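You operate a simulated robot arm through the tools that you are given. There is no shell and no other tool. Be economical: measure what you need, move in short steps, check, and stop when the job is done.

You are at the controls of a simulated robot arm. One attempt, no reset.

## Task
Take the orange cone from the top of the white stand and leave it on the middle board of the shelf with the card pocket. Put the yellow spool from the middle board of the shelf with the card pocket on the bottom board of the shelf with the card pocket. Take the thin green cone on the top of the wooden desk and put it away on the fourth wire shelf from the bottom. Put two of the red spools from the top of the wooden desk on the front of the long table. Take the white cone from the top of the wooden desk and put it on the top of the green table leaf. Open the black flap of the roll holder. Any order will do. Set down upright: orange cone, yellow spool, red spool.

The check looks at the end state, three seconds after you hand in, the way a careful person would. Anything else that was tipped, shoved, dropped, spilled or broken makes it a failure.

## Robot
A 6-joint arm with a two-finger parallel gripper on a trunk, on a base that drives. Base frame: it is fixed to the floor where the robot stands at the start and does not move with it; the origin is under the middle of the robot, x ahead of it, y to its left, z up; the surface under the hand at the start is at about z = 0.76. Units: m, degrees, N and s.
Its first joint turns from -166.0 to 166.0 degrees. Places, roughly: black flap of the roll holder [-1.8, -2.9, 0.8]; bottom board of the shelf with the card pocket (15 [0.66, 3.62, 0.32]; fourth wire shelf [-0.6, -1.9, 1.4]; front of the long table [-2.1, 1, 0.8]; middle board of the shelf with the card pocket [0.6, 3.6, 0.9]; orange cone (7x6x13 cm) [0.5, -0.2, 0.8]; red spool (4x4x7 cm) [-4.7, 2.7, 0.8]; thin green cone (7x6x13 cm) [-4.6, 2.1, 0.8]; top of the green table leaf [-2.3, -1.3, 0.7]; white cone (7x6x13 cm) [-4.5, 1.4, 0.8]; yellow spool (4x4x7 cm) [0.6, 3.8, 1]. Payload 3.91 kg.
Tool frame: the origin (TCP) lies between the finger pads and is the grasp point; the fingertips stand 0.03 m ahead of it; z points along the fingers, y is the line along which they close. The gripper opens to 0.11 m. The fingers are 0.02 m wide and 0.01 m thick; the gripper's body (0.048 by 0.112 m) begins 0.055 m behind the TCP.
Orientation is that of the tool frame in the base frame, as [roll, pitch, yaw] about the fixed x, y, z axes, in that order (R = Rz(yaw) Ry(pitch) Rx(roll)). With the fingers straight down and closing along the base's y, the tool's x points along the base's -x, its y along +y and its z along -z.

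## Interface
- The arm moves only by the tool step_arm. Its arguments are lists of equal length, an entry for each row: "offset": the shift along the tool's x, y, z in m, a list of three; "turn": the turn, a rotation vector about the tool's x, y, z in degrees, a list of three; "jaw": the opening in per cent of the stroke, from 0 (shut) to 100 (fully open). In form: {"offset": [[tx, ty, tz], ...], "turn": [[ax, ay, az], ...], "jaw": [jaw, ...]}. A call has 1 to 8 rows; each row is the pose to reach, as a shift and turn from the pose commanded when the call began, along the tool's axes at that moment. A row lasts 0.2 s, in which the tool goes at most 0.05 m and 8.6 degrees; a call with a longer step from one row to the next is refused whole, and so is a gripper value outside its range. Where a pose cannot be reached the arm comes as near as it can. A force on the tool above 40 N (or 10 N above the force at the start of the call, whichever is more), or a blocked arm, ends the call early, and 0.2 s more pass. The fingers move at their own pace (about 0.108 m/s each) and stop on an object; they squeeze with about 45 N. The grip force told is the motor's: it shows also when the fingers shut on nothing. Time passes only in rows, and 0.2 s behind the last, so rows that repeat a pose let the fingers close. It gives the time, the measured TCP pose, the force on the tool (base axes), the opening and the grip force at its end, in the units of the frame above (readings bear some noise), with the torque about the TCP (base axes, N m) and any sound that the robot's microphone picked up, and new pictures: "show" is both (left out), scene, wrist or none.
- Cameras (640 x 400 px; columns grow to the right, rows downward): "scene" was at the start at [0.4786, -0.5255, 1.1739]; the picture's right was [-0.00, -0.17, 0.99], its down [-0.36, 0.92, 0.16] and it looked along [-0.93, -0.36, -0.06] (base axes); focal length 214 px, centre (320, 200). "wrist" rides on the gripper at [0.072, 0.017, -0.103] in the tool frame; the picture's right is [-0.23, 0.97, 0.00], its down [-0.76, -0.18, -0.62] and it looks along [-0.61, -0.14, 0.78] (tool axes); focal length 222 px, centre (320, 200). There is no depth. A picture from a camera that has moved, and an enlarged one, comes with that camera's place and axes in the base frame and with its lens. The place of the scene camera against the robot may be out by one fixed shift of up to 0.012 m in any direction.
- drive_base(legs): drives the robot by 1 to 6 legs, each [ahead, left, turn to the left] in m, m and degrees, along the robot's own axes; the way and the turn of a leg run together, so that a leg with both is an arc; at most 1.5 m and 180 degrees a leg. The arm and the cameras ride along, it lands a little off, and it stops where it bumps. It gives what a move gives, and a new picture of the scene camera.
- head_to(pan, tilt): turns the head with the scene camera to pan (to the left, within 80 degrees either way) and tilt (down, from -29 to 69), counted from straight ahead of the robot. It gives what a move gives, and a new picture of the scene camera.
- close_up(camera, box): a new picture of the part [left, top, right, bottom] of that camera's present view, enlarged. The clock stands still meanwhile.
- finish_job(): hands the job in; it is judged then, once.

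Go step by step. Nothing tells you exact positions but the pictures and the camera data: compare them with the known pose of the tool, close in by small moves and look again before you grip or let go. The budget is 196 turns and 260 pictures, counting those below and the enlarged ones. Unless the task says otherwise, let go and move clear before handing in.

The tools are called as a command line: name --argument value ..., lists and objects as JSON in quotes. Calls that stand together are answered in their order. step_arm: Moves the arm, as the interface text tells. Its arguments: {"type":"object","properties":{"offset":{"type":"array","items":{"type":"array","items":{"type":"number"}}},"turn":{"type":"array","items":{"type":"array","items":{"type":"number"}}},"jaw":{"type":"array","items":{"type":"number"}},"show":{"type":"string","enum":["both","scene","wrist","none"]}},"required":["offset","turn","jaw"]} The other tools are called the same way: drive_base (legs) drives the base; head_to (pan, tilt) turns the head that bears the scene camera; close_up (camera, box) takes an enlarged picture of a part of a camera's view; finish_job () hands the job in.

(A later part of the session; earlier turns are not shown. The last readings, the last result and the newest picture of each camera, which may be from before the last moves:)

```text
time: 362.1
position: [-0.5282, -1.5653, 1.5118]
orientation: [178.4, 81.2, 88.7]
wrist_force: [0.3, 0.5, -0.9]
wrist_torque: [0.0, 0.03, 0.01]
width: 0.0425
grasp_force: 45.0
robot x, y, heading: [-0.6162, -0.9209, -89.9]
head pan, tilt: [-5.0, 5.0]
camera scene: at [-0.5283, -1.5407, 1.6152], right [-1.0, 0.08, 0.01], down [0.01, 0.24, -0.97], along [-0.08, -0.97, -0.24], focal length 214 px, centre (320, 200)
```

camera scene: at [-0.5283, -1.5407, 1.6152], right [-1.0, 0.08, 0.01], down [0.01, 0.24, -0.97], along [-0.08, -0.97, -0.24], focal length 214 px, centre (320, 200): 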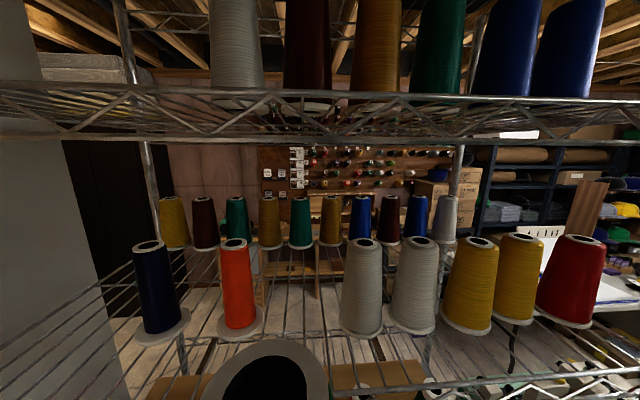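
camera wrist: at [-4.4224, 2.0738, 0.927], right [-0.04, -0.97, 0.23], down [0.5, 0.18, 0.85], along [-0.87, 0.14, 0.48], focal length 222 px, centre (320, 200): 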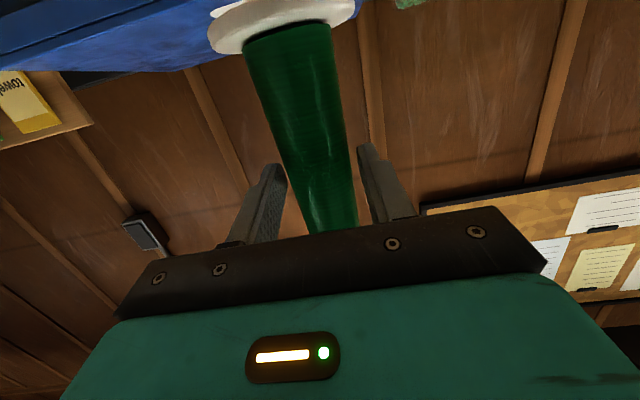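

Clear entry. Moving the cone in over the shelf, level.

step_arm --offset '[[-0.006, 0.002, 0.043], [-0.013, 0.004, 0.086], [-0.02, 0.006, 0.13], [-0.027, 0.008, 0.173]]' --turn '[[0, 0, 0], [0, 0, 0], [0, 0, 0], [0, 0, 0]]' --jaw '[0, 0, 0, 0]' --show "both"

```text
time: 363.1
position: [-0.5202, -1.7322, 1.5195]
orientation: [177.6, 81.7, 88.0]
wrist_force: [-3.3, 23.3, -12.9]
wrist_torque: [-3.2, -0.08, 0.73]
width: 0.0425
grasp_force: 45.4
robot x, y, heading: [-0.6192, -0.9214, -90.1]
head pan, tilt: [-5.0, 5.0]
stopped in row 4: the force on the tool passed its limit at 134 N (the readings are from after the stop); the commanded pose is now the measured one
camera scene: at [-0.5198, -1.7058, 1.6216], right [-1.0, 0.08, 0.01], down [0.01, 0.24, -0.97], along [-0.07, -0.97, -0.24], focal length 214 px, centre (320, 200)
camera wrist: at [-0.5029, -1.6178, 1.4631], right [0.97, -0.03, 0.23], down [-0.19, 0.51, 0.84], along [-0.14, -0.86, 0.49], focal length 222 px, centre (320, 200)
```

scene: 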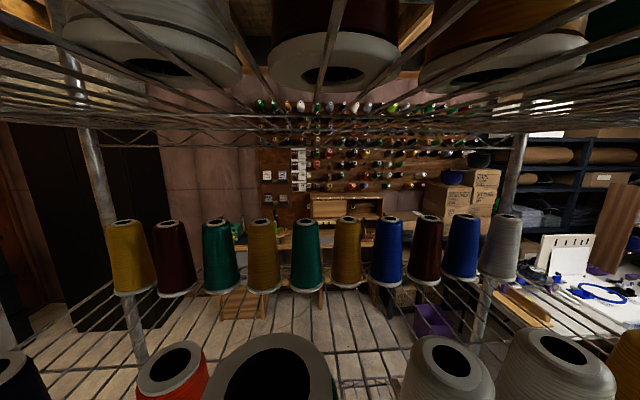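
wrist: 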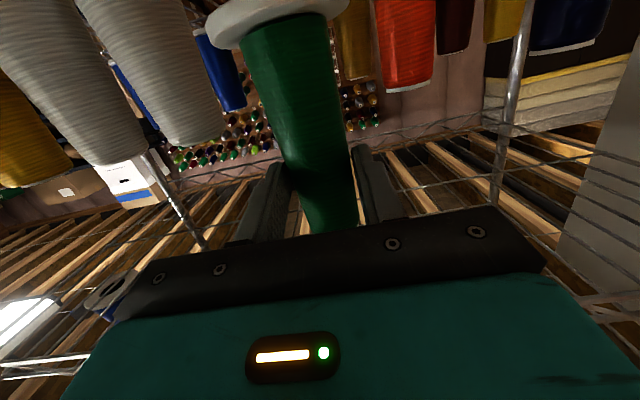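

The upper part of the hand touched the fifth shelf's rim. Back off 5 cm, lower about 4 cm, and check.

step_arm --offset '[[0.004, 0, -0.03], [0.009, 0, -0.06], [0.03, 0, -0.06], [0.052, 0, -0.055]]' --turn '[[0, 0, 0], [0, 0, 0], [0, 0, 0], [0, 0, 0]]' --jaw '[0, 0, 0, 0]' --show "both"

```text
time: 364.1
position: [-0.5202, -1.6726, 1.4748]
orientation: [177.8, 81.7, 88.2]
wrist_force: [-0.3, 0.1, -0.4]
wrist_torque: [-0.01, 0.01, 0.0]
width: 0.0423
grasp_force: 45.0
robot x, y, heading: [-0.6204, -0.9225, -89.8]
head pan, tilt: [-5.0, 5.0]
camera scene: at [-0.5207, -1.6478, 1.5778], right [-1.0, 0.08, 0.01], down [0.01, 0.23, -0.97], along [-0.08, -0.97, -0.23], focal length 214 px, centre (320, 200)
camera wrist: at [-0.5034, -1.5595, 1.4184], right [0.97, -0.03, 0.23], down [-0.19, 0.5, 0.84], along [-0.14, -0.86, 0.49], focal length 222 px, centre (320, 200)
```

scene: 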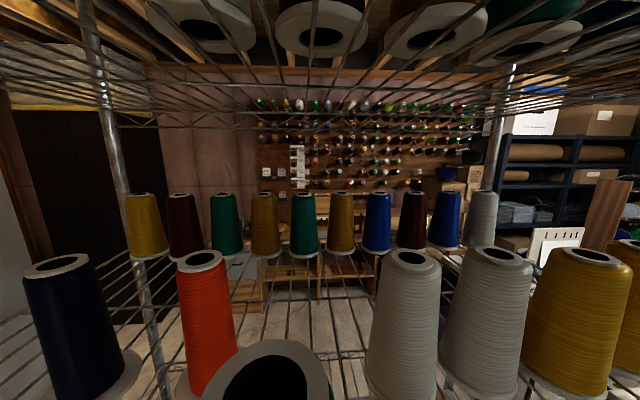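
wrist: 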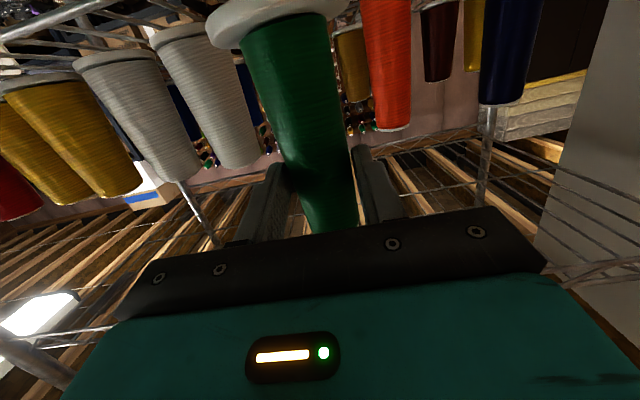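

Clear. Advance level 6.5 cm.

step_arm --offset '[[-0.003, 0.001, 0.022], [-0.006, 0.001, 0.044], [-0.0095, 0.002, 0.066]]' --turn '[[0, 0, 0], [0, 0, 0], [0, 0, 0]]' --jaw '[0, 0, 0]' --show "both"

```text
time: 364.9
position: [-0.5193, -1.7395, 1.4738]
orientation: [177.9, 81.6, 88.1]
wrist_force: [0.2, -0.1, 0.8]
wrist_torque: [0.01, -0.01, 0.0]
width: 0.0424
grasp_force: 45.0
robot x, y, heading: [-0.6134, -0.9255, -89.9]
head pan, tilt: [-5.0, 5.0]
camera scene: at [-0.5184, -1.714, 1.5776], right [-1.0, 0.08, 0.01], down [0.01, 0.23, -0.97], along [-0.08, -0.97, -0.23], focal length 214 px, centre (320, 200)
camera wrist: at [-0.5011, -1.6258, 1.4182], right [0.97, -0.03, 0.23], down [-0.19, 0.5, 0.84], along [-0.14, -0.86, 0.49], focal length 222 px, centre (320, 200)
```

scene: 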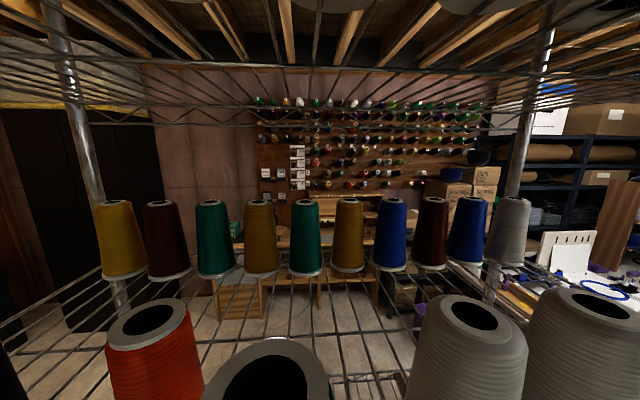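
wrist: 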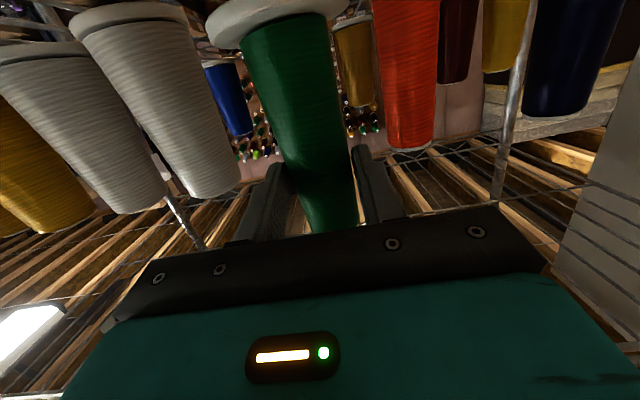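

In the gap with clearance both sides. Lower to contact.

step_arm --offset '[[0.006, 0, 0.001], [0.012, 0, 0.002], [0.017, 0, 0.0027]]' --turn '[[0, 0, 0], [0, 0, 0], [0, 0, 0]]' --jaw '[0, 0, 0]' --show "none"

```text
time: 365.8
position: [-0.5171, -1.7404, 1.4571]
orientation: [177.9, 81.6, 88.3]
wrist_force: [-0.3, 0.6, 0.1]
wrist_torque: [0.03, 0.02, 0.0]
width: 0.0424
grasp_force: 45.3
robot x, y, heading: [-0.6146, -0.9217, -90.0]
head pan, tilt: [-5.0, 5.0]
```

step_arm --offset '[[0.004, 0, 0.0006], [0.008, 0, 0.0012], [0.012, 0, 0.0018], [0.015, 0, 0.0023]]' --turn '[[0, 0, 0], [0, 0, 0], [0, 0, 0], [0, 0, 0]]' --jaw '[0, 0, 0, 0]' --show "wrist"

```text
time: 366.8
position: [-0.5173, -1.7376, 1.4466]
orientation: [176.8, 82.0, 87.2]
wrist_force: [-1.6, 0.5, 3.6]
wrist_torque: [0.01, -0.03, 0.02]
width: 0.0423
grasp_force: 45.1
robot x, y, heading: [-0.6168, -0.9206, -89.8]
head pan, tilt: [-5.0, 5.0]
stopped in row 4: the force on the tool passed its limit at 45 N (the readings are from after the stop); the commanded pose is now the measured one
camera wrist: at [-0.5008, -1.6244, 1.3894], right [0.97, -0.03, 0.23], down [-0.19, 0.51, 0.84], along [-0.14, -0.86, 0.49], focal length 222 px, centre (320, 200)
```

wrist: 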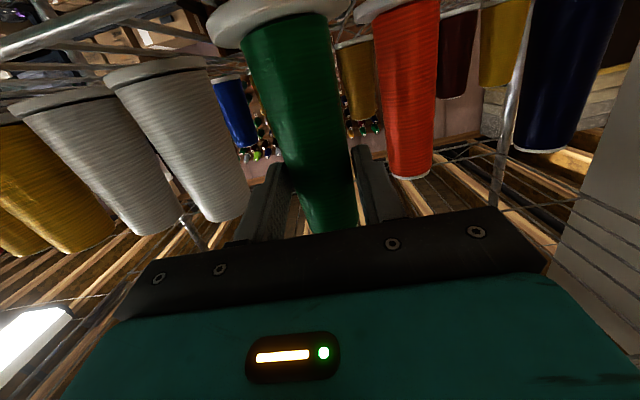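

Contact felt. Open partially and retreat level.

step_arm --offset '[[0, 0, 0], [0, 0, 0], [0, 0, 0], [0.0, 0, -0.03], [0.003, 0, -0.07], [0.005, 0, -0.11]]' --turn '[[0, 0, 0], [0, 0, 0], [0, 0, 0], [0, 0, 0], [0, 0, 0], [0, 0, 0]]' --jaw '[50, 60, 60, 60, 60, 60]' --show "both"

```text
time: 368.2
position: [-0.5182, -1.6298, 1.4535]
orientation: [177.0, 82.0, 87.4]
wrist_force: [-0.6, -1.6, -1.4]
wrist_torque: [-0.05, 0.01, -0.02]
width: 0.066
grasp_force: 0.1
robot x, y, heading: [-0.617, -0.9221, -90.0]
head pan, tilt: [-5.0, 5.0]
camera scene: at [-0.5185, -1.6038, 1.5574], right [-1.0, 0.08, 0.0], down [0.01, 0.22, -0.97], along [-0.08, -0.97, -0.23], focal length 214 px, centre (320, 200)
camera wrist: at [-0.5009, -1.5166, 1.3974], right [0.97, -0.03, 0.23], down [-0.19, 0.51, 0.84], along [-0.14, -0.86, 0.49], focal length 222 px, centre (320, 200)
```

scene: 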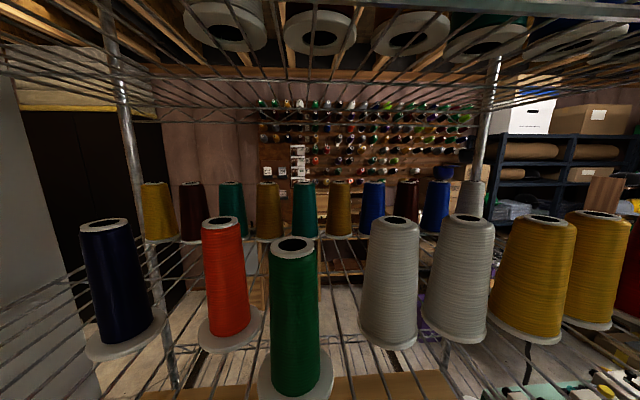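
wrist: 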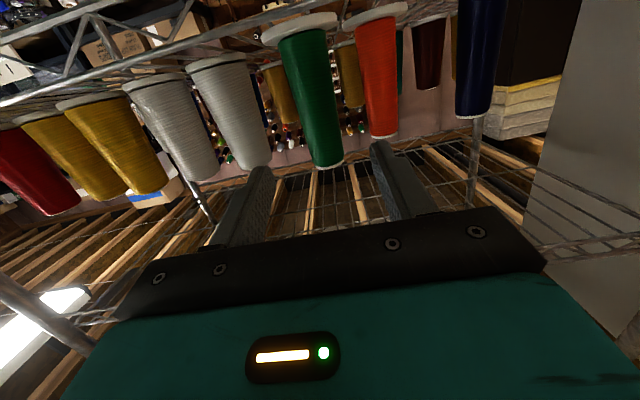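

The green cone stands on the fourth shelf. Now find the roll holder flap at (-1.8, -2.9): back off and look to the right.

drive_base --legs '[[-0.35, 0, 0]]'

head_to --pan -45 --tilt 5

```text
time: 370.4
position: [-0.517, -1.2761, 1.4553]
orientation: [177.0, 82.0, 87.6]
wrist_force: [-0.3, -0.1, 0.7]
wrist_torque: [0.0, 0.0, -0.01]
width: 0.066
grasp_force: 0.0
robot x, y, heading: [-0.6143, -0.5635, -89.8]
head pan, tilt: [-5.0, 5.0]
camera scene: at [-0.5176, -1.2501, 1.5581], right [-1.0, 0.08, 0.0], down [0.01, 0.22, -0.97], along [-0.08, -0.97, -0.22], focal length 214 px, centre (320, 200)
```

scene: 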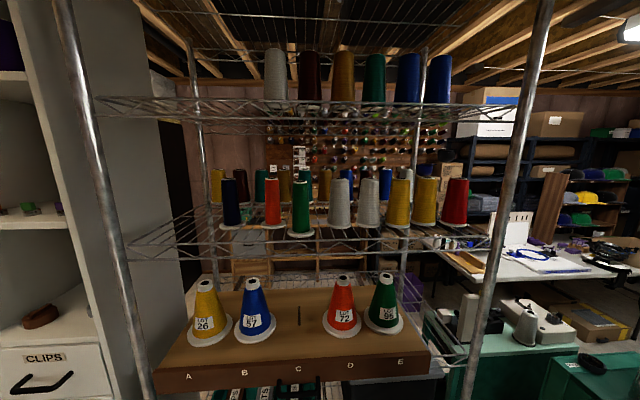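

```text
time: 371.5
position: [-0.5178, -1.2769, 1.4552]
orientation: [177.0, 81.9, 87.6]
wrist_force: [-0.8, -0.5, -0.4]
wrist_torque: [-0.01, 0.02, 0.0]
width: 0.0661
grasp_force: 0.1
robot x, y, heading: [-0.6197, -0.5687, -89.7]
head pan, tilt: [-45.0, 5.0]
camera scene: at [-0.5748, -1.2244, 1.5614], right [-0.72, 0.69, 0.09], down [0.07, 0.2, -0.98], along [-0.7, -0.69, -0.19], focal length 214 px, centre (320, 200)
```

scene: 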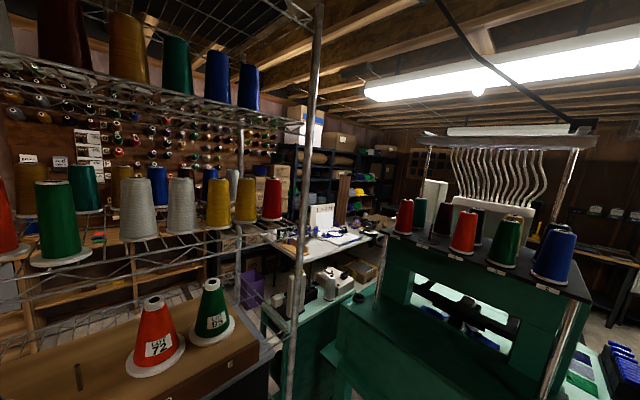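

close_up --camera "scene" --box '[230, 180, 420, 310]'

```text
3.08 times, centred on (325, 245) of scene
camera zoom: at [-0.5748, -1.2244, 1.5614], right [-0.72, 0.69, 0.09], down [0.07, 0.2, -0.98], along [-0.7, -0.69, -0.19], focal length 660 px, centre (305, 62)
```

zoom: 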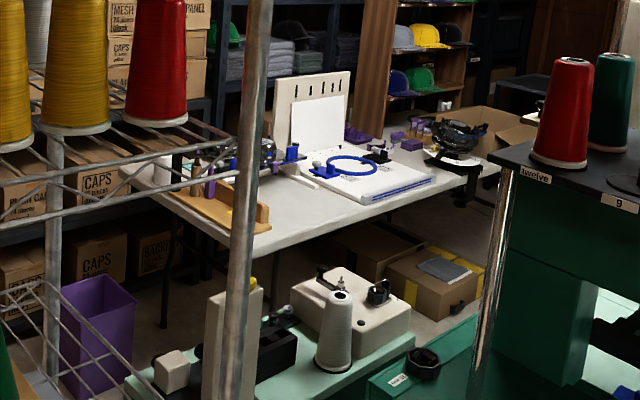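

The roll holder seems to be at the back corner of the white worktable behind the rack. I'll retract the arm and drive around the white cabinet to reach it from behind the rack.

step_arm --offset '[[0.04, 0, -0.02], [0.08, 0, -0.04], [0.12, 0, -0.06], [0.16, 0, -0.08], [0.2, 0, -0.1], [0.24, 0, -0.12], [0.28, 0, -0.14], [0.32, 0, -0.156]]' --turn '[[0, 0, 0], [0, 0, 0], [0, 0, 0], [0, 0, 0], [0, 0, 0], [0, 0, 0], [0, 0, 0], [0, 0, 0]]' --jaw '[30, 0, 0, 0, 0, 0, 0, 0]' --show "none"

drive_base --legs '[[0.25, 0, 0], [0, 0, 90], [1.4, -0.2, 0]]'

head_to --pan -80 --tilt 5

```text
time: 373.3
position: [-0.5169, -1.0765, 1.1593]
orientation: [177.2, 81.9, 87.8]
wrist_force: [0.1, -0.3, -0.9]
wrist_torque: [-0.03, 0.02, 0.01]
width: 0.0
grasp_force: 37.8
robot x, y, heading: [-0.6178, -0.5675, -89.8]
head pan, tilt: [-45.0, 5.0]
```

```text
time: 385.6
position: [1.2778, -0.8953, 1.1587]
orientation: [176.9, 82.1, 177.7]
wrist_force: [0.3, 1.2, -0.1]
wrist_torque: [-0.01, 0.01, -0.07]
width: 0.0001
grasp_force: 38.3
robot x, y, heading: [0.7699, -0.9992, 0.5]
head pan, tilt: [-45.0, 5.0]
camera scene: at [1.2369, -0.9598, 1.2662], right [-0.69, -0.72, 0.09], down [-0.2, 0.07, -0.98], along [0.69, -0.69, -0.19], focal length 214 px, centre (320, 200)
```

scene: 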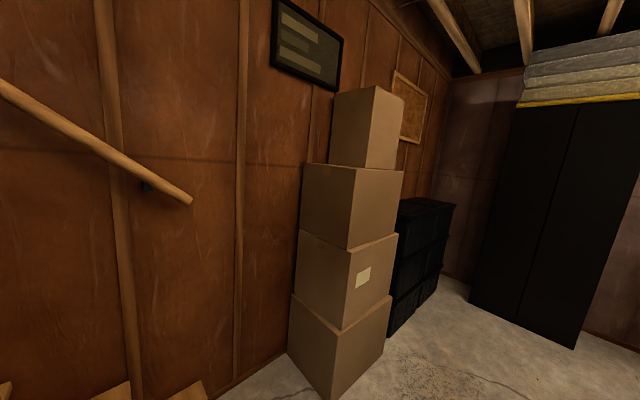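

```text
time: 386.6
position: [1.2781, -0.8958, 1.1596]
orientation: [177.0, 82.1, 177.9]
wrist_force: [0.2, -0.2, -0.2]
wrist_torque: [0.01, -0.02, 0.04]
width: 0.0
grasp_force: 38.0
robot x, y, heading: [0.7712, -1.0026, 0.5]
head pan, tilt: [-80.0, 5.0]
camera scene: at [1.1888, -0.9859, 1.2728], right [-0.97, -0.19, 0.13], down [-0.15, 0.09, -0.98], along [0.17, -0.98, -0.12], focal length 214 px, centre (320, 200)
```

scene: 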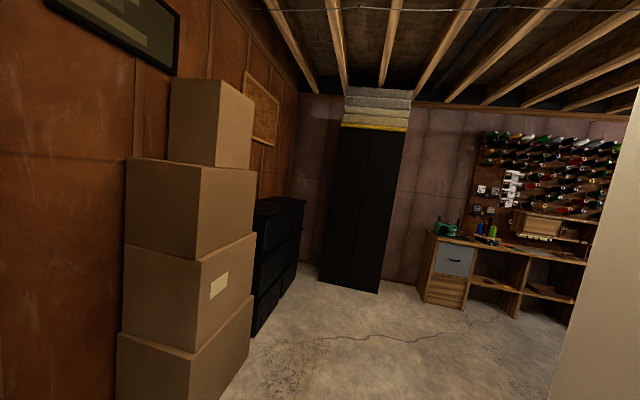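

Open floor behind the rack. Drive south, then west behind the rack.

drive_base --legs '[[0, 0, -90], [1.5, 0, 0], [0.2, 0, 0], [0, 0, -90], [0.9, 0, 0]]'

head_to --pan 0 --tilt 0

```text
time: 407.2
position: [-0.6364, -2.7703, 1.1586]
orientation: [176.9, 82.1, -3.6]
wrist_force: [-0.3, 0.2, -0.6]
wrist_torque: [0.04, 0.0, -0.01]
width: 0.0001
grasp_force: 38.1
robot x, y, heading: [-0.1266, -2.6786, 179.2]
head pan, tilt: [-80.0, 5.0]
camera scene: at [-0.529, -2.6785, 1.2728], right [0.98, 0.16, 0.13], down [0.15, -0.09, -0.98], along [-0.15, 0.98, -0.12], focal length 214 px, centre (320, 200)
```

scene: 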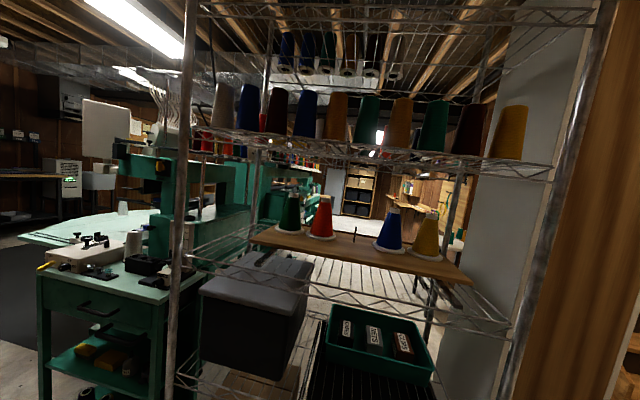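

```text
time: 408.7
position: [-0.637, -2.7711, 1.1601]
orientation: [177.0, 82.1, -3.6]
wrist_force: [-0.2, -0.4, 0.4]
wrist_torque: [-0.01, 0.0, 0.04]
width: 0.0003
grasp_force: 38.0
robot x, y, heading: [-0.1287, -2.6821, 179.3]
head pan, tilt: [0.0, 0.0]
camera scene: at [-0.6044, -2.768, 1.2711], right [0.01, 1.0, -0.01], down [0.14, -0.01, -0.99], along [-0.99, 0.01, -0.14], focal length 214 px, centre (320, 200)
```

scene: 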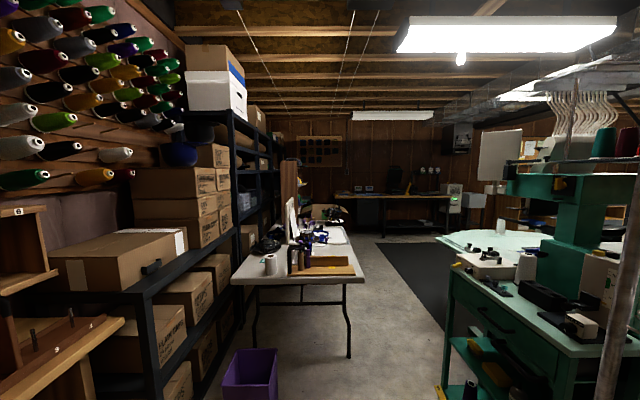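

close_up --camera "scene" --box '[210, 180, 390, 300]'

```text
3.33 times, centred on (300, 240) of scene
camera zoom: at [-0.6044, -2.768, 1.2711], right [0.01, 1.0, -0.01], down [0.14, -0.01, -0.99], along [-0.99, 0.01, -0.14], focal length 715 px, centre (387, 67)
```

zoom: 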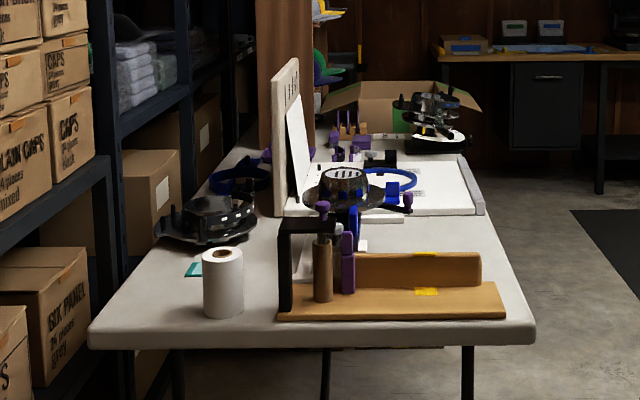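

The black part near (-1.8, -2.9) looks like an inverted-L on the tan holder. Drive closer and look.

drive_base --legs '[[0.5, 0.1, 0]]'

head_to --pan 5 --tilt 25

close_up --camera "scene" --box '[200, 60, 440, 220]'

```text
time: 411.7
position: [-1.1334, -2.8545, 1.1597]
orientation: [177.0, 82.2, -4.1]
wrist_force: [0.1, -0.7, 0.7]
wrist_torque: [-0.01, 0.01, 0.0]
width: 0.0
grasp_force: 37.8
robot x, y, heading: [-0.6214, -2.7679, 178.6]
head pan, tilt: [0.0, 0.0]
camera scene: at [-1.1006, -2.8532, 1.2711], right [0.02, 1.0, -0.01], down [0.14, -0.01, -0.99], along [-0.99, 0.02, -0.14], focal length 214 px, centre (320, 200)
```

scene: 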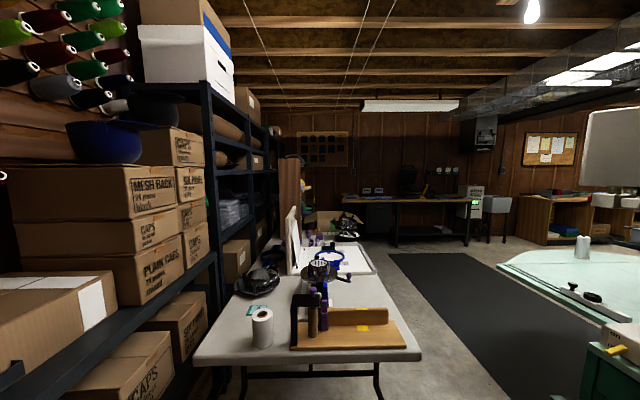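

```text
time: 412.6
position: [-1.1337, -2.8559, 1.1597]
orientation: [177.0, 82.1, -4.1]
wrist_force: [0.1, 0.3, 0.0]
wrist_torque: [0.0, 0.0, 0.0]
width: 0.0
grasp_force: 37.4
robot x, y, heading: [-0.6238, -2.7705, 178.5]
head pan, tilt: [5.0, 25.0]
camera scene: at [-1.097, -2.8616, 1.231], right [-0.07, 1.0, -0.02], down [0.54, 0.02, -0.84], along [-0.84, -0.07, -0.54], focal length 214 px, centre (320, 200)
```

scene: 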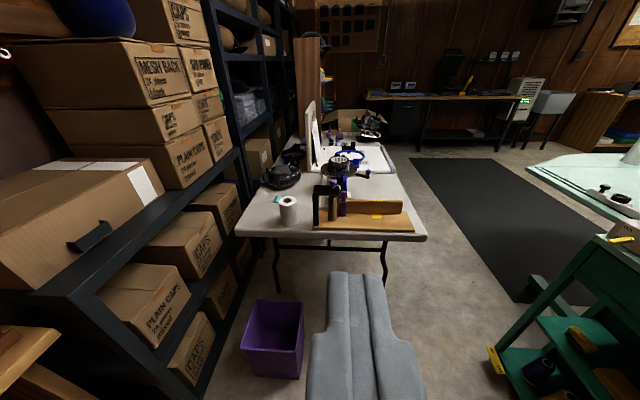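

```text
2.50 times, centred on (320, 140) of scene
camera zoom: at [-1.097, -2.8616, 1.231], right [-0.07, 1.0, -0.02], down [0.54, 0.02, -0.84], along [-0.84, -0.07, -0.54], focal length 536 px, centre (320, 350)
```

zoom: 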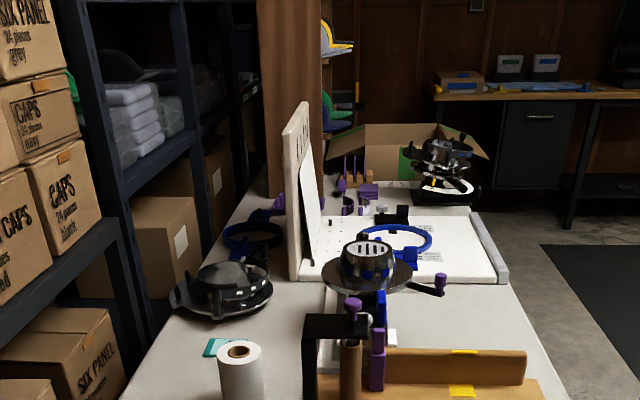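

I'll bring the camera closer to the holder by extending the arm above the table edge.

step_arm --offset '[[-0.01, 0, 0.045], [-0.02, 0, 0.09], [-0.03, 0, 0.135], [-0.04, 0, 0.18], [-0.05, 0, 0.225], [-0.06, 0, 0.27]]' --turn '[[0, 0, 0], [0, 0, 0], [0, 0, 0], [0, 0, 0], [0, 0, 0], [0, 0, 0]]' --jaw '[0, 0, 0, 0, 0, 0]' --show "none"

head_to --pan -2 --tilt 32

close_up --camera "scene" --box '[200, 80, 440, 230]'

```text
time: 414.0
position: [-1.4097, -2.8482, 1.1817]
orientation: [176.9, 82.1, -4.3]
wrist_force: [0.4, 0.2, 1.9]
wrist_torque: [-0.01, -0.04, 0.04]
width: 0.0
grasp_force: 37.8
robot x, y, heading: [-0.6248, -2.7682, 178.4]
head pan, tilt: [5.0, 25.0]
```

```text
time: 414.6
position: [-1.4108, -2.8493, 1.1804]
orientation: [177.1, 82.0, -4.1]
wrist_force: [0.9, -0.2, 0.6]
wrist_torque: [0.02, 0.0, 0.01]
width: 0.0
grasp_force: 38.3
robot x, y, heading: [-0.6189, -2.7662, 178.7]
head pan, tilt: [-2.0, 32.0]
camera scene: at [-1.3699, -2.8438, 1.2413], right [0.05, 1.0, 0.0], down [0.64, -0.04, -0.77], along [-0.77, 0.04, -0.64], focal length 214 px, centre (320, 200)
```

scene: 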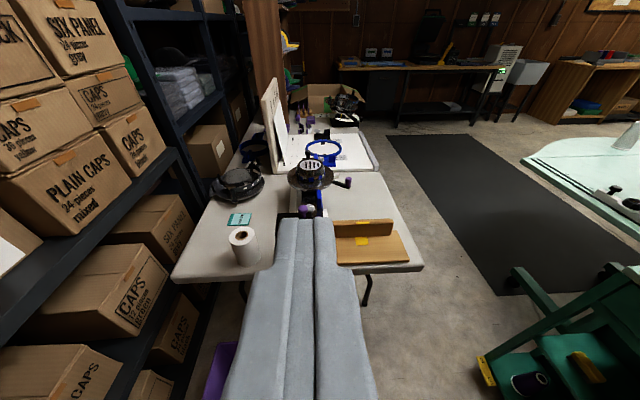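

```text
2.67 times, centred on (320, 155) of scene
camera zoom: at [-1.3699, -2.8438, 1.2413], right [0.05, 1.0, 0.0], down [0.64, -0.04, -0.77], along [-0.77, 0.04, -0.64], focal length 572 px, centre (320, 320)
```

zoom: 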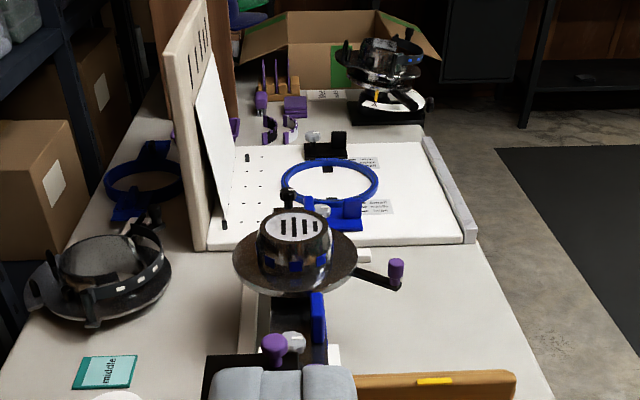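

The closed fingers block the view; open them and shift the arm right by 12 cm.

step_arm --offset '[[0, -0.045, 0], [0, -0.09, 0], [0, -0.13, 0]]' --turn '[[0, 0, 0], [0, 0, 0], [0, 0, 0]]' --jaw '[50, 100, 100]' --show "none"

close_up --camera "scene" --box '[120, 140, 420, 340]'

close_up --camera "wrist" --box '[200, 0, 640, 240]'

```text
time: 415.4
position: [-1.4073, -2.7302, 1.1837]
orientation: [176.2, 82.8, -5.1]
wrist_force: [0.3, 1.3, -0.1]
wrist_torque: [0.04, 0.05, -0.05]
width: 0.11
grasp_force: 0.0
out of reach, approached as far as the arm can: row 3
robot x, y, heading: [-0.6248, -2.7692, 178.5]
head pan, tilt: [-2.0, 32.0]
```

```text
2.00 times, centred on (270, 240) of scene
camera zoom: at [-1.3651, -2.7256, 1.2439], right [0.06, 1.0, 0.0], down [0.63, -0.04, -0.77], along [-0.77, 0.04, -0.63], focal length 429 px, centre (420, 120)
```

zoom: 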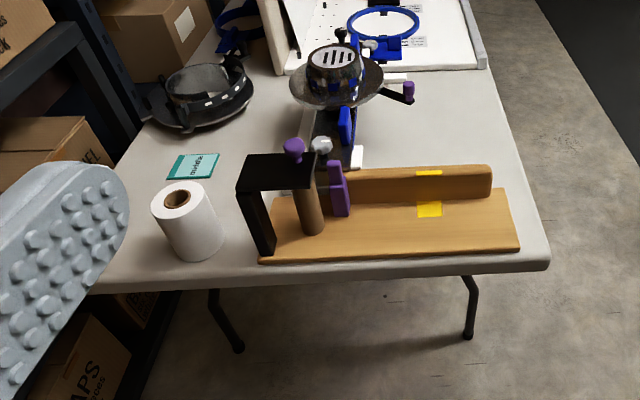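

```text
1.45 times, centred on (420, 120) of wrist
camera zoom: at [-1.2946, -2.7498, 1.1257], right [-0.05, -0.97, 0.23], down [0.53, 0.17, 0.83], along [-0.85, 0.16, 0.5], focal length 323 px, centre (174, 316)
```

zoom: 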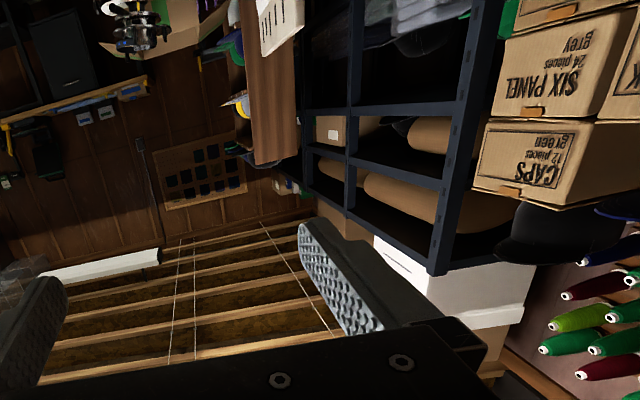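

Now it's visible: a black L-shaped flap over a cardboard roll on a tan holder. Move in closer for hinge details.

close_up --camera "scene" --box '[220, 190, 310, 280]'

step_arm --offset '[[0, 0, 0.04], [0.01, 0, 0.08], [0.02, 0, 0.12]]' --turn '[[0, 0, 0], [0, 0, 0], [0, 0, 0]]' --jaw '[100, 100, 100]' --show "none"

head_to --pan 20 --tilt 45

```text
4.44 times, centred on (265, 235) of scene
camera zoom: at [-1.3651, -2.7256, 1.2439], right [0.06, 1.0, 0.0], down [0.63, -0.04, -0.77], along [-0.77, 0.04, -0.63], focal length 953 px, centre (564, 44)
```

zoom: 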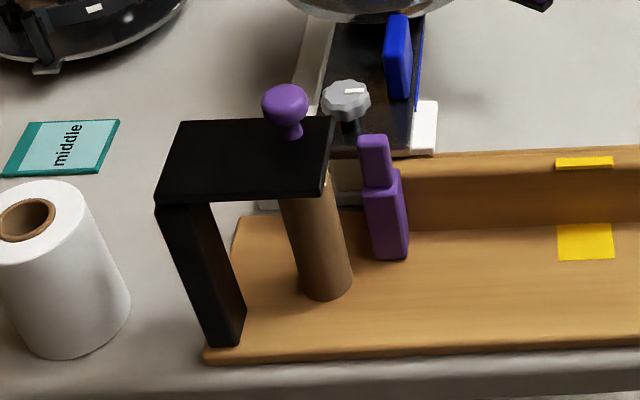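

```text
time: 416.2
position: [-1.5226, -2.7265, 1.1481]
orientation: [177.2, 82.2, -3.9]
wrist_force: [1.0, 0.3, 1.4]
wrist_torque: [0.0, -0.05, -0.01]
width: 0.1105
grasp_force: 0.0
robot x, y, heading: [-0.6247, -2.7679, 178.6]
head pan, tilt: [-2.0, 32.0]
```

```text
time: 417.1
position: [-1.5225, -2.7261, 1.1452]
orientation: [177.1, 82.1, -4.1]
wrist_force: [-0.4, -0.5, -0.3]
wrist_torque: [0.01, -0.02, 0.01]
width: 0.1101
grasp_force: 0.1
robot x, y, heading: [-0.6249, -2.7716, 178.7]
head pan, tilt: [20.0, 45.0]
camera scene: at [-1.4682, -2.7526, 1.1891], right [-0.32, 0.95, -0.05], down [0.76, 0.22, -0.61], along [-0.57, -0.24, -0.79], focal length 214 px, centre (320, 200)
```

scene: 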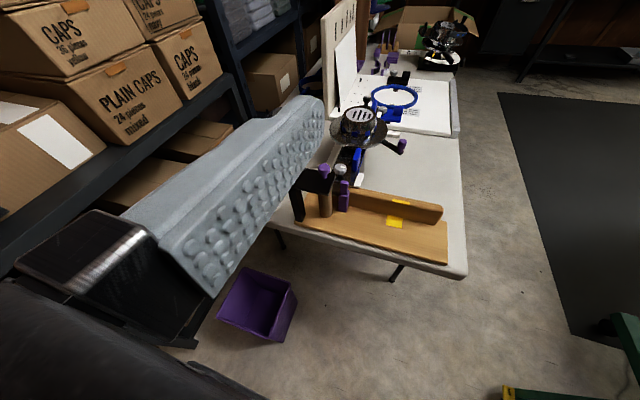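

The flap is a plate hinged at its left post (axis along x near y≈-2.90, z≈0.905) with a purple knob near its free end at about (-1.713, -2.847, 0.927). Plan: grip the knob from the front with a level tool and roll the tool about the hinge. First level the tool, retract and drive closer.

step_arm --offset '[[0, 0, -0.04], [0, 0, -0.08], [0, 0, -0.12], [0, 0, -0.16], [0, 0, -0.2], [0, 0, -0.2]]' --turn '[[0, 0, 0], [0, 0, 0], [0, 0, 0], [0, 0, 0], [-0.6, -4, -0.25], [-1.2, -7.85, -0.5]]' --jaw '[100, 100, 100, 100, 100, 60]' --show "none"

drive_base --legs '[[0.28, 0.0, 1.4]]'

head_to --pan 0 --tilt 35

```text
time: 418.5
position: [-1.3256, -2.7332, 1.174]
orientation: [47.8, 90.0, -132.1]
wrist_force: [0.2, -0.3, 0.3]
wrist_torque: [0.02, -0.02, 0.01]
width: 0.0661
grasp_force: 0.1
robot x, y, heading: [-0.6227, -2.7686, 178.8]
head pan, tilt: [20.0, 45.0]
```

```text
time: 420.5
position: [-1.611, -2.7499, 1.1745]
orientation: [178.0, 90.0, -0.4]
wrist_force: [0.4, 0.1, 1.3]
wrist_torque: [-0.01, -0.07, 0.02]
width: 0.0661
grasp_force: 0.0
robot x, y, heading: [-0.9059, -2.7672, -179.8]
head pan, tilt: [20.0, 45.0]
camera scene: at [-1.5492, -2.7739, 1.2106], right [-0.37, 0.93, 0.0], down [0.66, 0.26, -0.71], along [-0.66, -0.26, -0.71], focal length 214 px, centre (320, 200)
```

scene: 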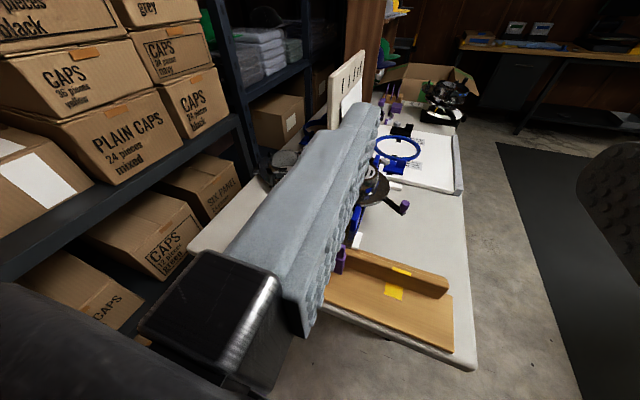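

```text
time: 421.3
position: [-1.6116, -2.7492, 1.1744]
orientation: [176.1, 89.9, -2.1]
wrist_force: [0.3, 0.1, 0.7]
wrist_torque: [-0.01, 0.0, 0.0]
width: 0.0659
grasp_force: 0.1
robot x, y, heading: [-0.9061, -2.767, -179.9]
head pan, tilt: [0.0, 35.0]
camera scene: at [-1.5616, -2.7465, 1.2254], right [-0.03, 1.0, 0.0], down [0.57, 0.02, -0.82], along [-0.82, -0.03, -0.57], focal length 214 px, centre (320, 200)
```

scene: 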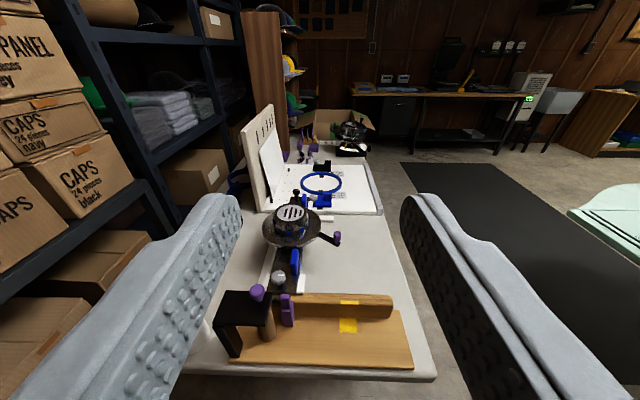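

Two views disagree with my first guess; triangulating gives the knob at (-1.78, -2.87, 0.866). Enlarge to refine.

close_up --camera "scene" --box '[200, 260, 320, 380]'

```text
3.33 times, centred on (260, 320) of scene
camera zoom: at [-1.5616, -2.7465, 1.2254], right [-0.03, 1.0, 0.0], down [0.57, 0.02, -0.82], along [-0.82, -0.03, -0.57], focal length 715 px, centre (520, -200)
```

zoom: 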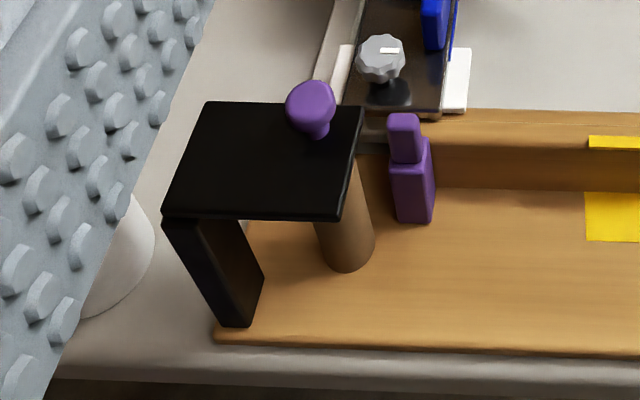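

Refined: plate z≈0.833, x from -1.74 to -1.805, hinge at y≈-2.94; knob head centre (-1.786, -2.871, 0.862). Move to a pre-grasp in front of the knob.

step_arm --offset '[[0.044, 0.0167, 0], [0.088, 0.0334, 0], [0.132, 0.05, 0], [0.176, 0.0667, 0], [0.22, 0.0834, 0], [0.264, 0.1, 0], [0.308, 0.1166, 0]]' --turn '[[0, 0, 0], [0, 0, 0], [0, 0, 0], [0, 0, 0], [0, 0, 0], [0, 0, 0], [0, 0, 0]]' --jaw '[60, 60, 60, 60, 60, 60, 60]' --show "both"

```text
time: 422.9
position: [-1.6059, -2.8679, 0.8681]
orientation: [29.0, 90.0, -149.3]
wrist_force: [-0.4, 0.0, -0.1]
wrist_torque: [0.01, -0.04, 0.04]
width: 0.0662
grasp_force: 0.1
robot x, y, heading: [-0.9038, -2.7682, -179.8]
head pan, tilt: [0.0, 35.0]
camera scene: at [-1.5548, -2.8642, 0.9182], right [-0.03, 1.0, 0.0], down [0.57, 0.02, -0.82], along [-0.82, -0.02, -0.57], focal length 214 px, centre (320, 200)
camera wrist: at [-1.5008, -2.8807, 0.7955], right [0.03, -0.97, 0.23], down [0.62, 0.2, 0.76], along [-0.79, 0.12, 0.61], focal length 222 px, centre (320, 200)
```

scene: 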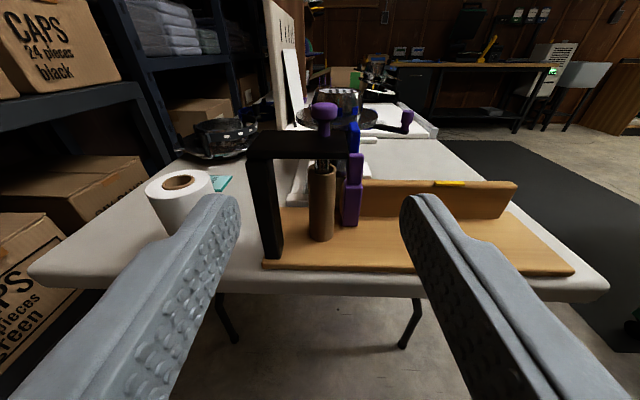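
wrist: 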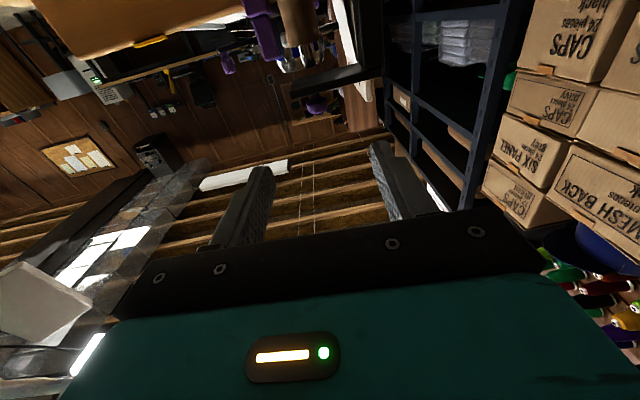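

close_up --camera "scene" --box '[235, 90, 385, 280]'

```text
2.11 times, centred on (310, 185) of scene
camera zoom: at [-1.5548, -2.8642, 0.9182], right [-0.03, 1.0, 0.0], down [0.57, 0.02, -0.82], along [-0.82, -0.02, -0.57], focal length 452 px, centre (341, 232)
```

zoom: 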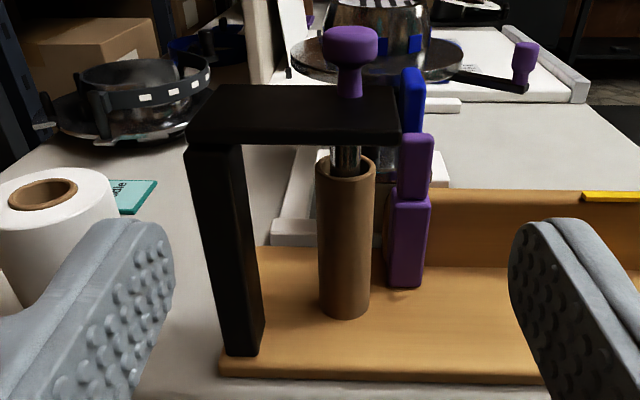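

Knob centred between the fingers. Advance along the level axis to the knob, jaw part-open.

step_arm --offset '[[0.0, -0.001, 0.045], [0.001, -0.003, 0.09], [0.001, -0.004, 0.13], [0.001, -0.0055, 0.155], [0.001, -0.0055, 0.175]]' --turn '[[0, 0, 0], [0, 0, 0], [0, 0, 0], [0, 0, 0], [0, 0, 0]]' --jaw '[60, 60, 60, 60, 60]' --show "both"

```text
time: 424.1
position: [-1.7837, -2.8652, 0.8657]
orientation: [151.7, 89.9, -26.5]
wrist_force: [0.9, -0.8, 0.7]
wrist_torque: [0.01, -0.03, 0.0]
width: 0.0658
grasp_force: 0.0
robot x, y, heading: [-0.9064, -2.7667, -179.6]
head pan, tilt: [0.0, 35.0]
camera scene: at [-1.7333, -2.8619, 0.9165], right [-0.03, 1.0, 0.0], down [0.57, 0.02, -0.82], along [-0.82, -0.02, -0.57], focal length 214 px, centre (320, 200)
camera wrist: at [-1.6793, -2.8785, 0.7938], right [0.03, -0.97, 0.23], down [0.62, 0.2, 0.76], along [-0.79, 0.12, 0.61], focal length 222 px, centre (320, 200)
```

scene: 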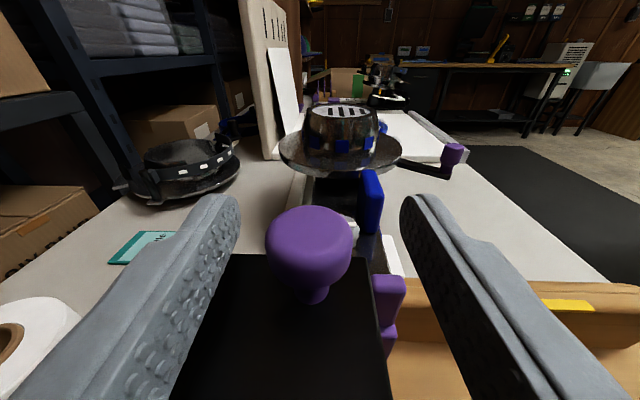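
wrist: 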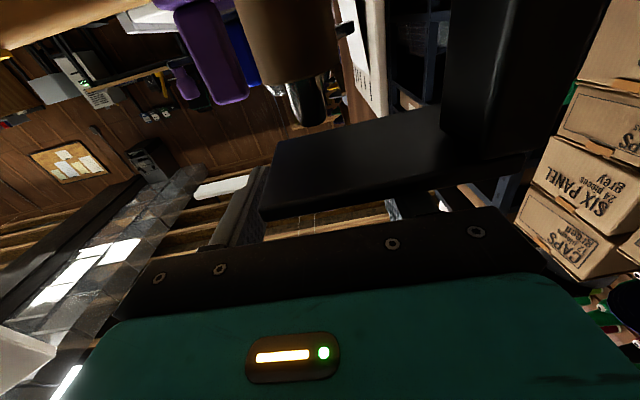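

Knob is at the TCP. Closing on it.

step_arm --offset '[[0, 0.001, 0], [0, 0.001, 0], [0, 0.001, 0], [0, 0.001, 0]]' --turn '[[0, 0, 0], [0, 0, 0], [0, 0, 0], [0, 0, 0]]' --jaw '[35, 10, 0, 0]' --show "scene"

```text
time: 425.1
position: [-1.7834, -2.8682, 0.8643]
orientation: [-155.2, 89.9, 26.5]
wrist_force: [-6.3, -16.6, 1.4]
wrist_torque: [-0.1, 0.04, 0.09]
width: 0.0249
grasp_force: 45.1
robot x, y, heading: [-0.9087, -2.7657, -179.7]
head pan, tilt: [0.0, 35.0]
camera scene: at [-1.7331, -2.865, 0.9161], right [-0.03, 1.0, 0.0], down [0.57, 0.02, -0.82], along [-0.82, -0.03, -0.57], focal length 214 px, centre (320, 200)
```

scene: 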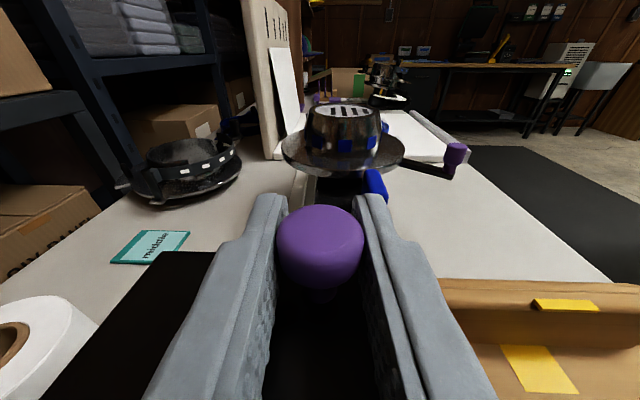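

Gripped (2.5 cm). Test the first 16° of opening about the assumed hinge.

step_arm --offset '[[-0.0048, 0.0027, 0], [-0.0096, 0.0054, 0], [-0.014, 0.0085, 0], [-0.0184, 0.012, 0]]' --turn '[[0, 0, -4], [0, 0, -8], [0, 0, -12], [0, 0, -16]]' --jaw '[0, 0, 0, 0]' --show "scene"

```text
time: 426.1
position: [-1.7848, -2.8755, 0.883]
orientation: [-90.3, 73.9, 91.2]
wrist_force: [-13.1, 6.0, -3.8]
wrist_torque: [0.44, -0.58, -0.17]
width: 0.0252
grasp_force: 44.7
robot x, y, heading: [-0.9086, -2.7648, -179.8]
head pan, tilt: [0.0, 35.0]
camera scene: at [-1.7327, -2.8886, 0.9316], right [-0.03, 0.96, 0.28], down [0.57, 0.24, -0.79], along [-0.82, 0.14, -0.55], focal length 214 px, centre (320, 200)
```

scene: 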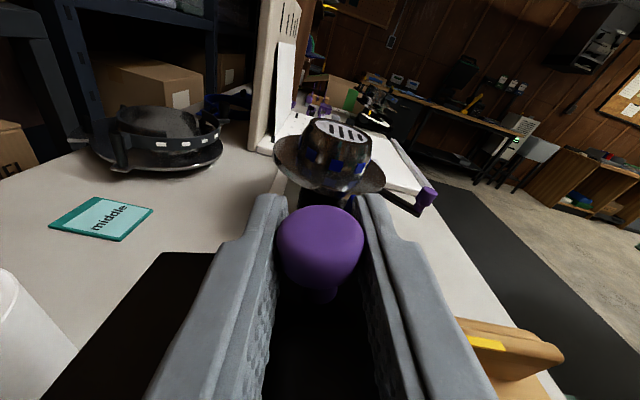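

The flap follows. Continue another 40°.

step_arm --offset '[[-0.0097, 0.0053, 0], [-0.0185, 0.0119, 0], [-0.0264, 0.0196, 0], [-0.0332, 0.0284, 0], [-0.0386, 0.038, 0]]' --turn '[[0, 0, -8], [0, 0, -16], [0, 0, -24], [0, 0, -32], [0, 0, -40]]' --jaw '[0, 0, 0, 0, 0]' --show "scene"

```text
time: 426.9
position: [-1.7818, -2.9023, 0.905]
orientation: [-89.6, 51.0, 91.9]
wrist_force: [-5.9, -0.6, -0.6]
wrist_torque: [-0.06, -0.05, -0.04]
width: 0.0255
grasp_force: 44.6
robot x, y, heading: [-0.9073, -2.7658, -179.7]
head pan, tilt: [0.0, 35.0]
stopped in row 4: the force on the tool passed its limit at 42 N (the readings are from after the stop); the commanded pose is now the measured one
camera scene: at [-1.7313, -2.9331, 0.9443], right [-0.02, 0.78, 0.63], down [0.56, 0.53, -0.64], along [-0.83, 0.34, -0.44], focal length 214 px, centre (320, 200)
```

scene: 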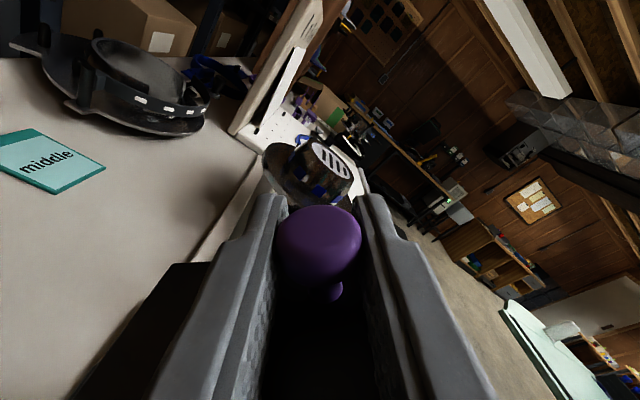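

Now at 39°; the forces refine the hinge estimate slightly. Continue in finer steps.

step_arm --offset '[[-0.0076, 0.0033, 0], [-0.015, 0.0073, 0], [-0.0219, 0.0122, 0], [-0.0281, 0.0177, 0], [-0.0338, 0.0238, 0], [-0.0388, 0.0305, 0], [-0.0431, 0.0377, 0], [-0.0466, 0.0452, 0]]' --turn '[[0, 0, -6], [0, 0, -12], [0, 0, -18], [0, 0, -24], [0, 0, -30], [0, 0, -36], [0, 0, -42], [0, 0, -48]]' --jaw '[0, 0, 0, 0, 0, 0, 0, 0]' --show "scene"

```text
time: 428.3
position: [-1.782, -2.9462, 0.9127]
orientation: [-90.2, 17.0, 91.6]
wrist_force: [-15.7, -2.8, -6.8]
wrist_torque: [-0.27, 0.02, 0.02]
width: 0.025
grasp_force: 44.4
robot x, y, heading: [-0.9096, -2.766, -179.5]
head pan, tilt: [0.0, 35.0]
stopped in row 6: the force on the tool passed its limit at 42 N (the readings are from after the stop); the commanded pose is now the measured one
camera scene: at [-1.731, -2.9947, 0.9254], right [-0.01, 0.29, 0.96], down [0.55, 0.8, -0.24], along [-0.83, 0.53, -0.17], focal length 214 px, centre (320, 200)
```

scene: 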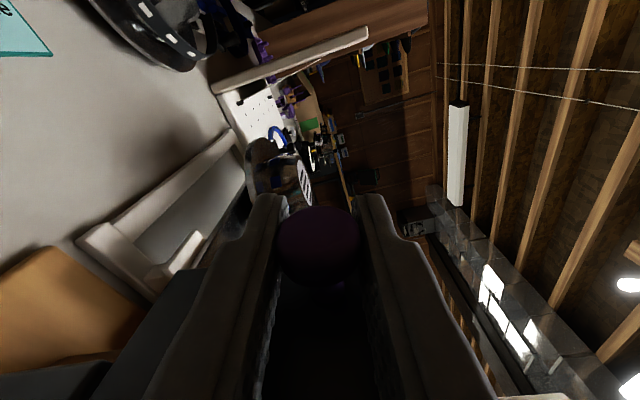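

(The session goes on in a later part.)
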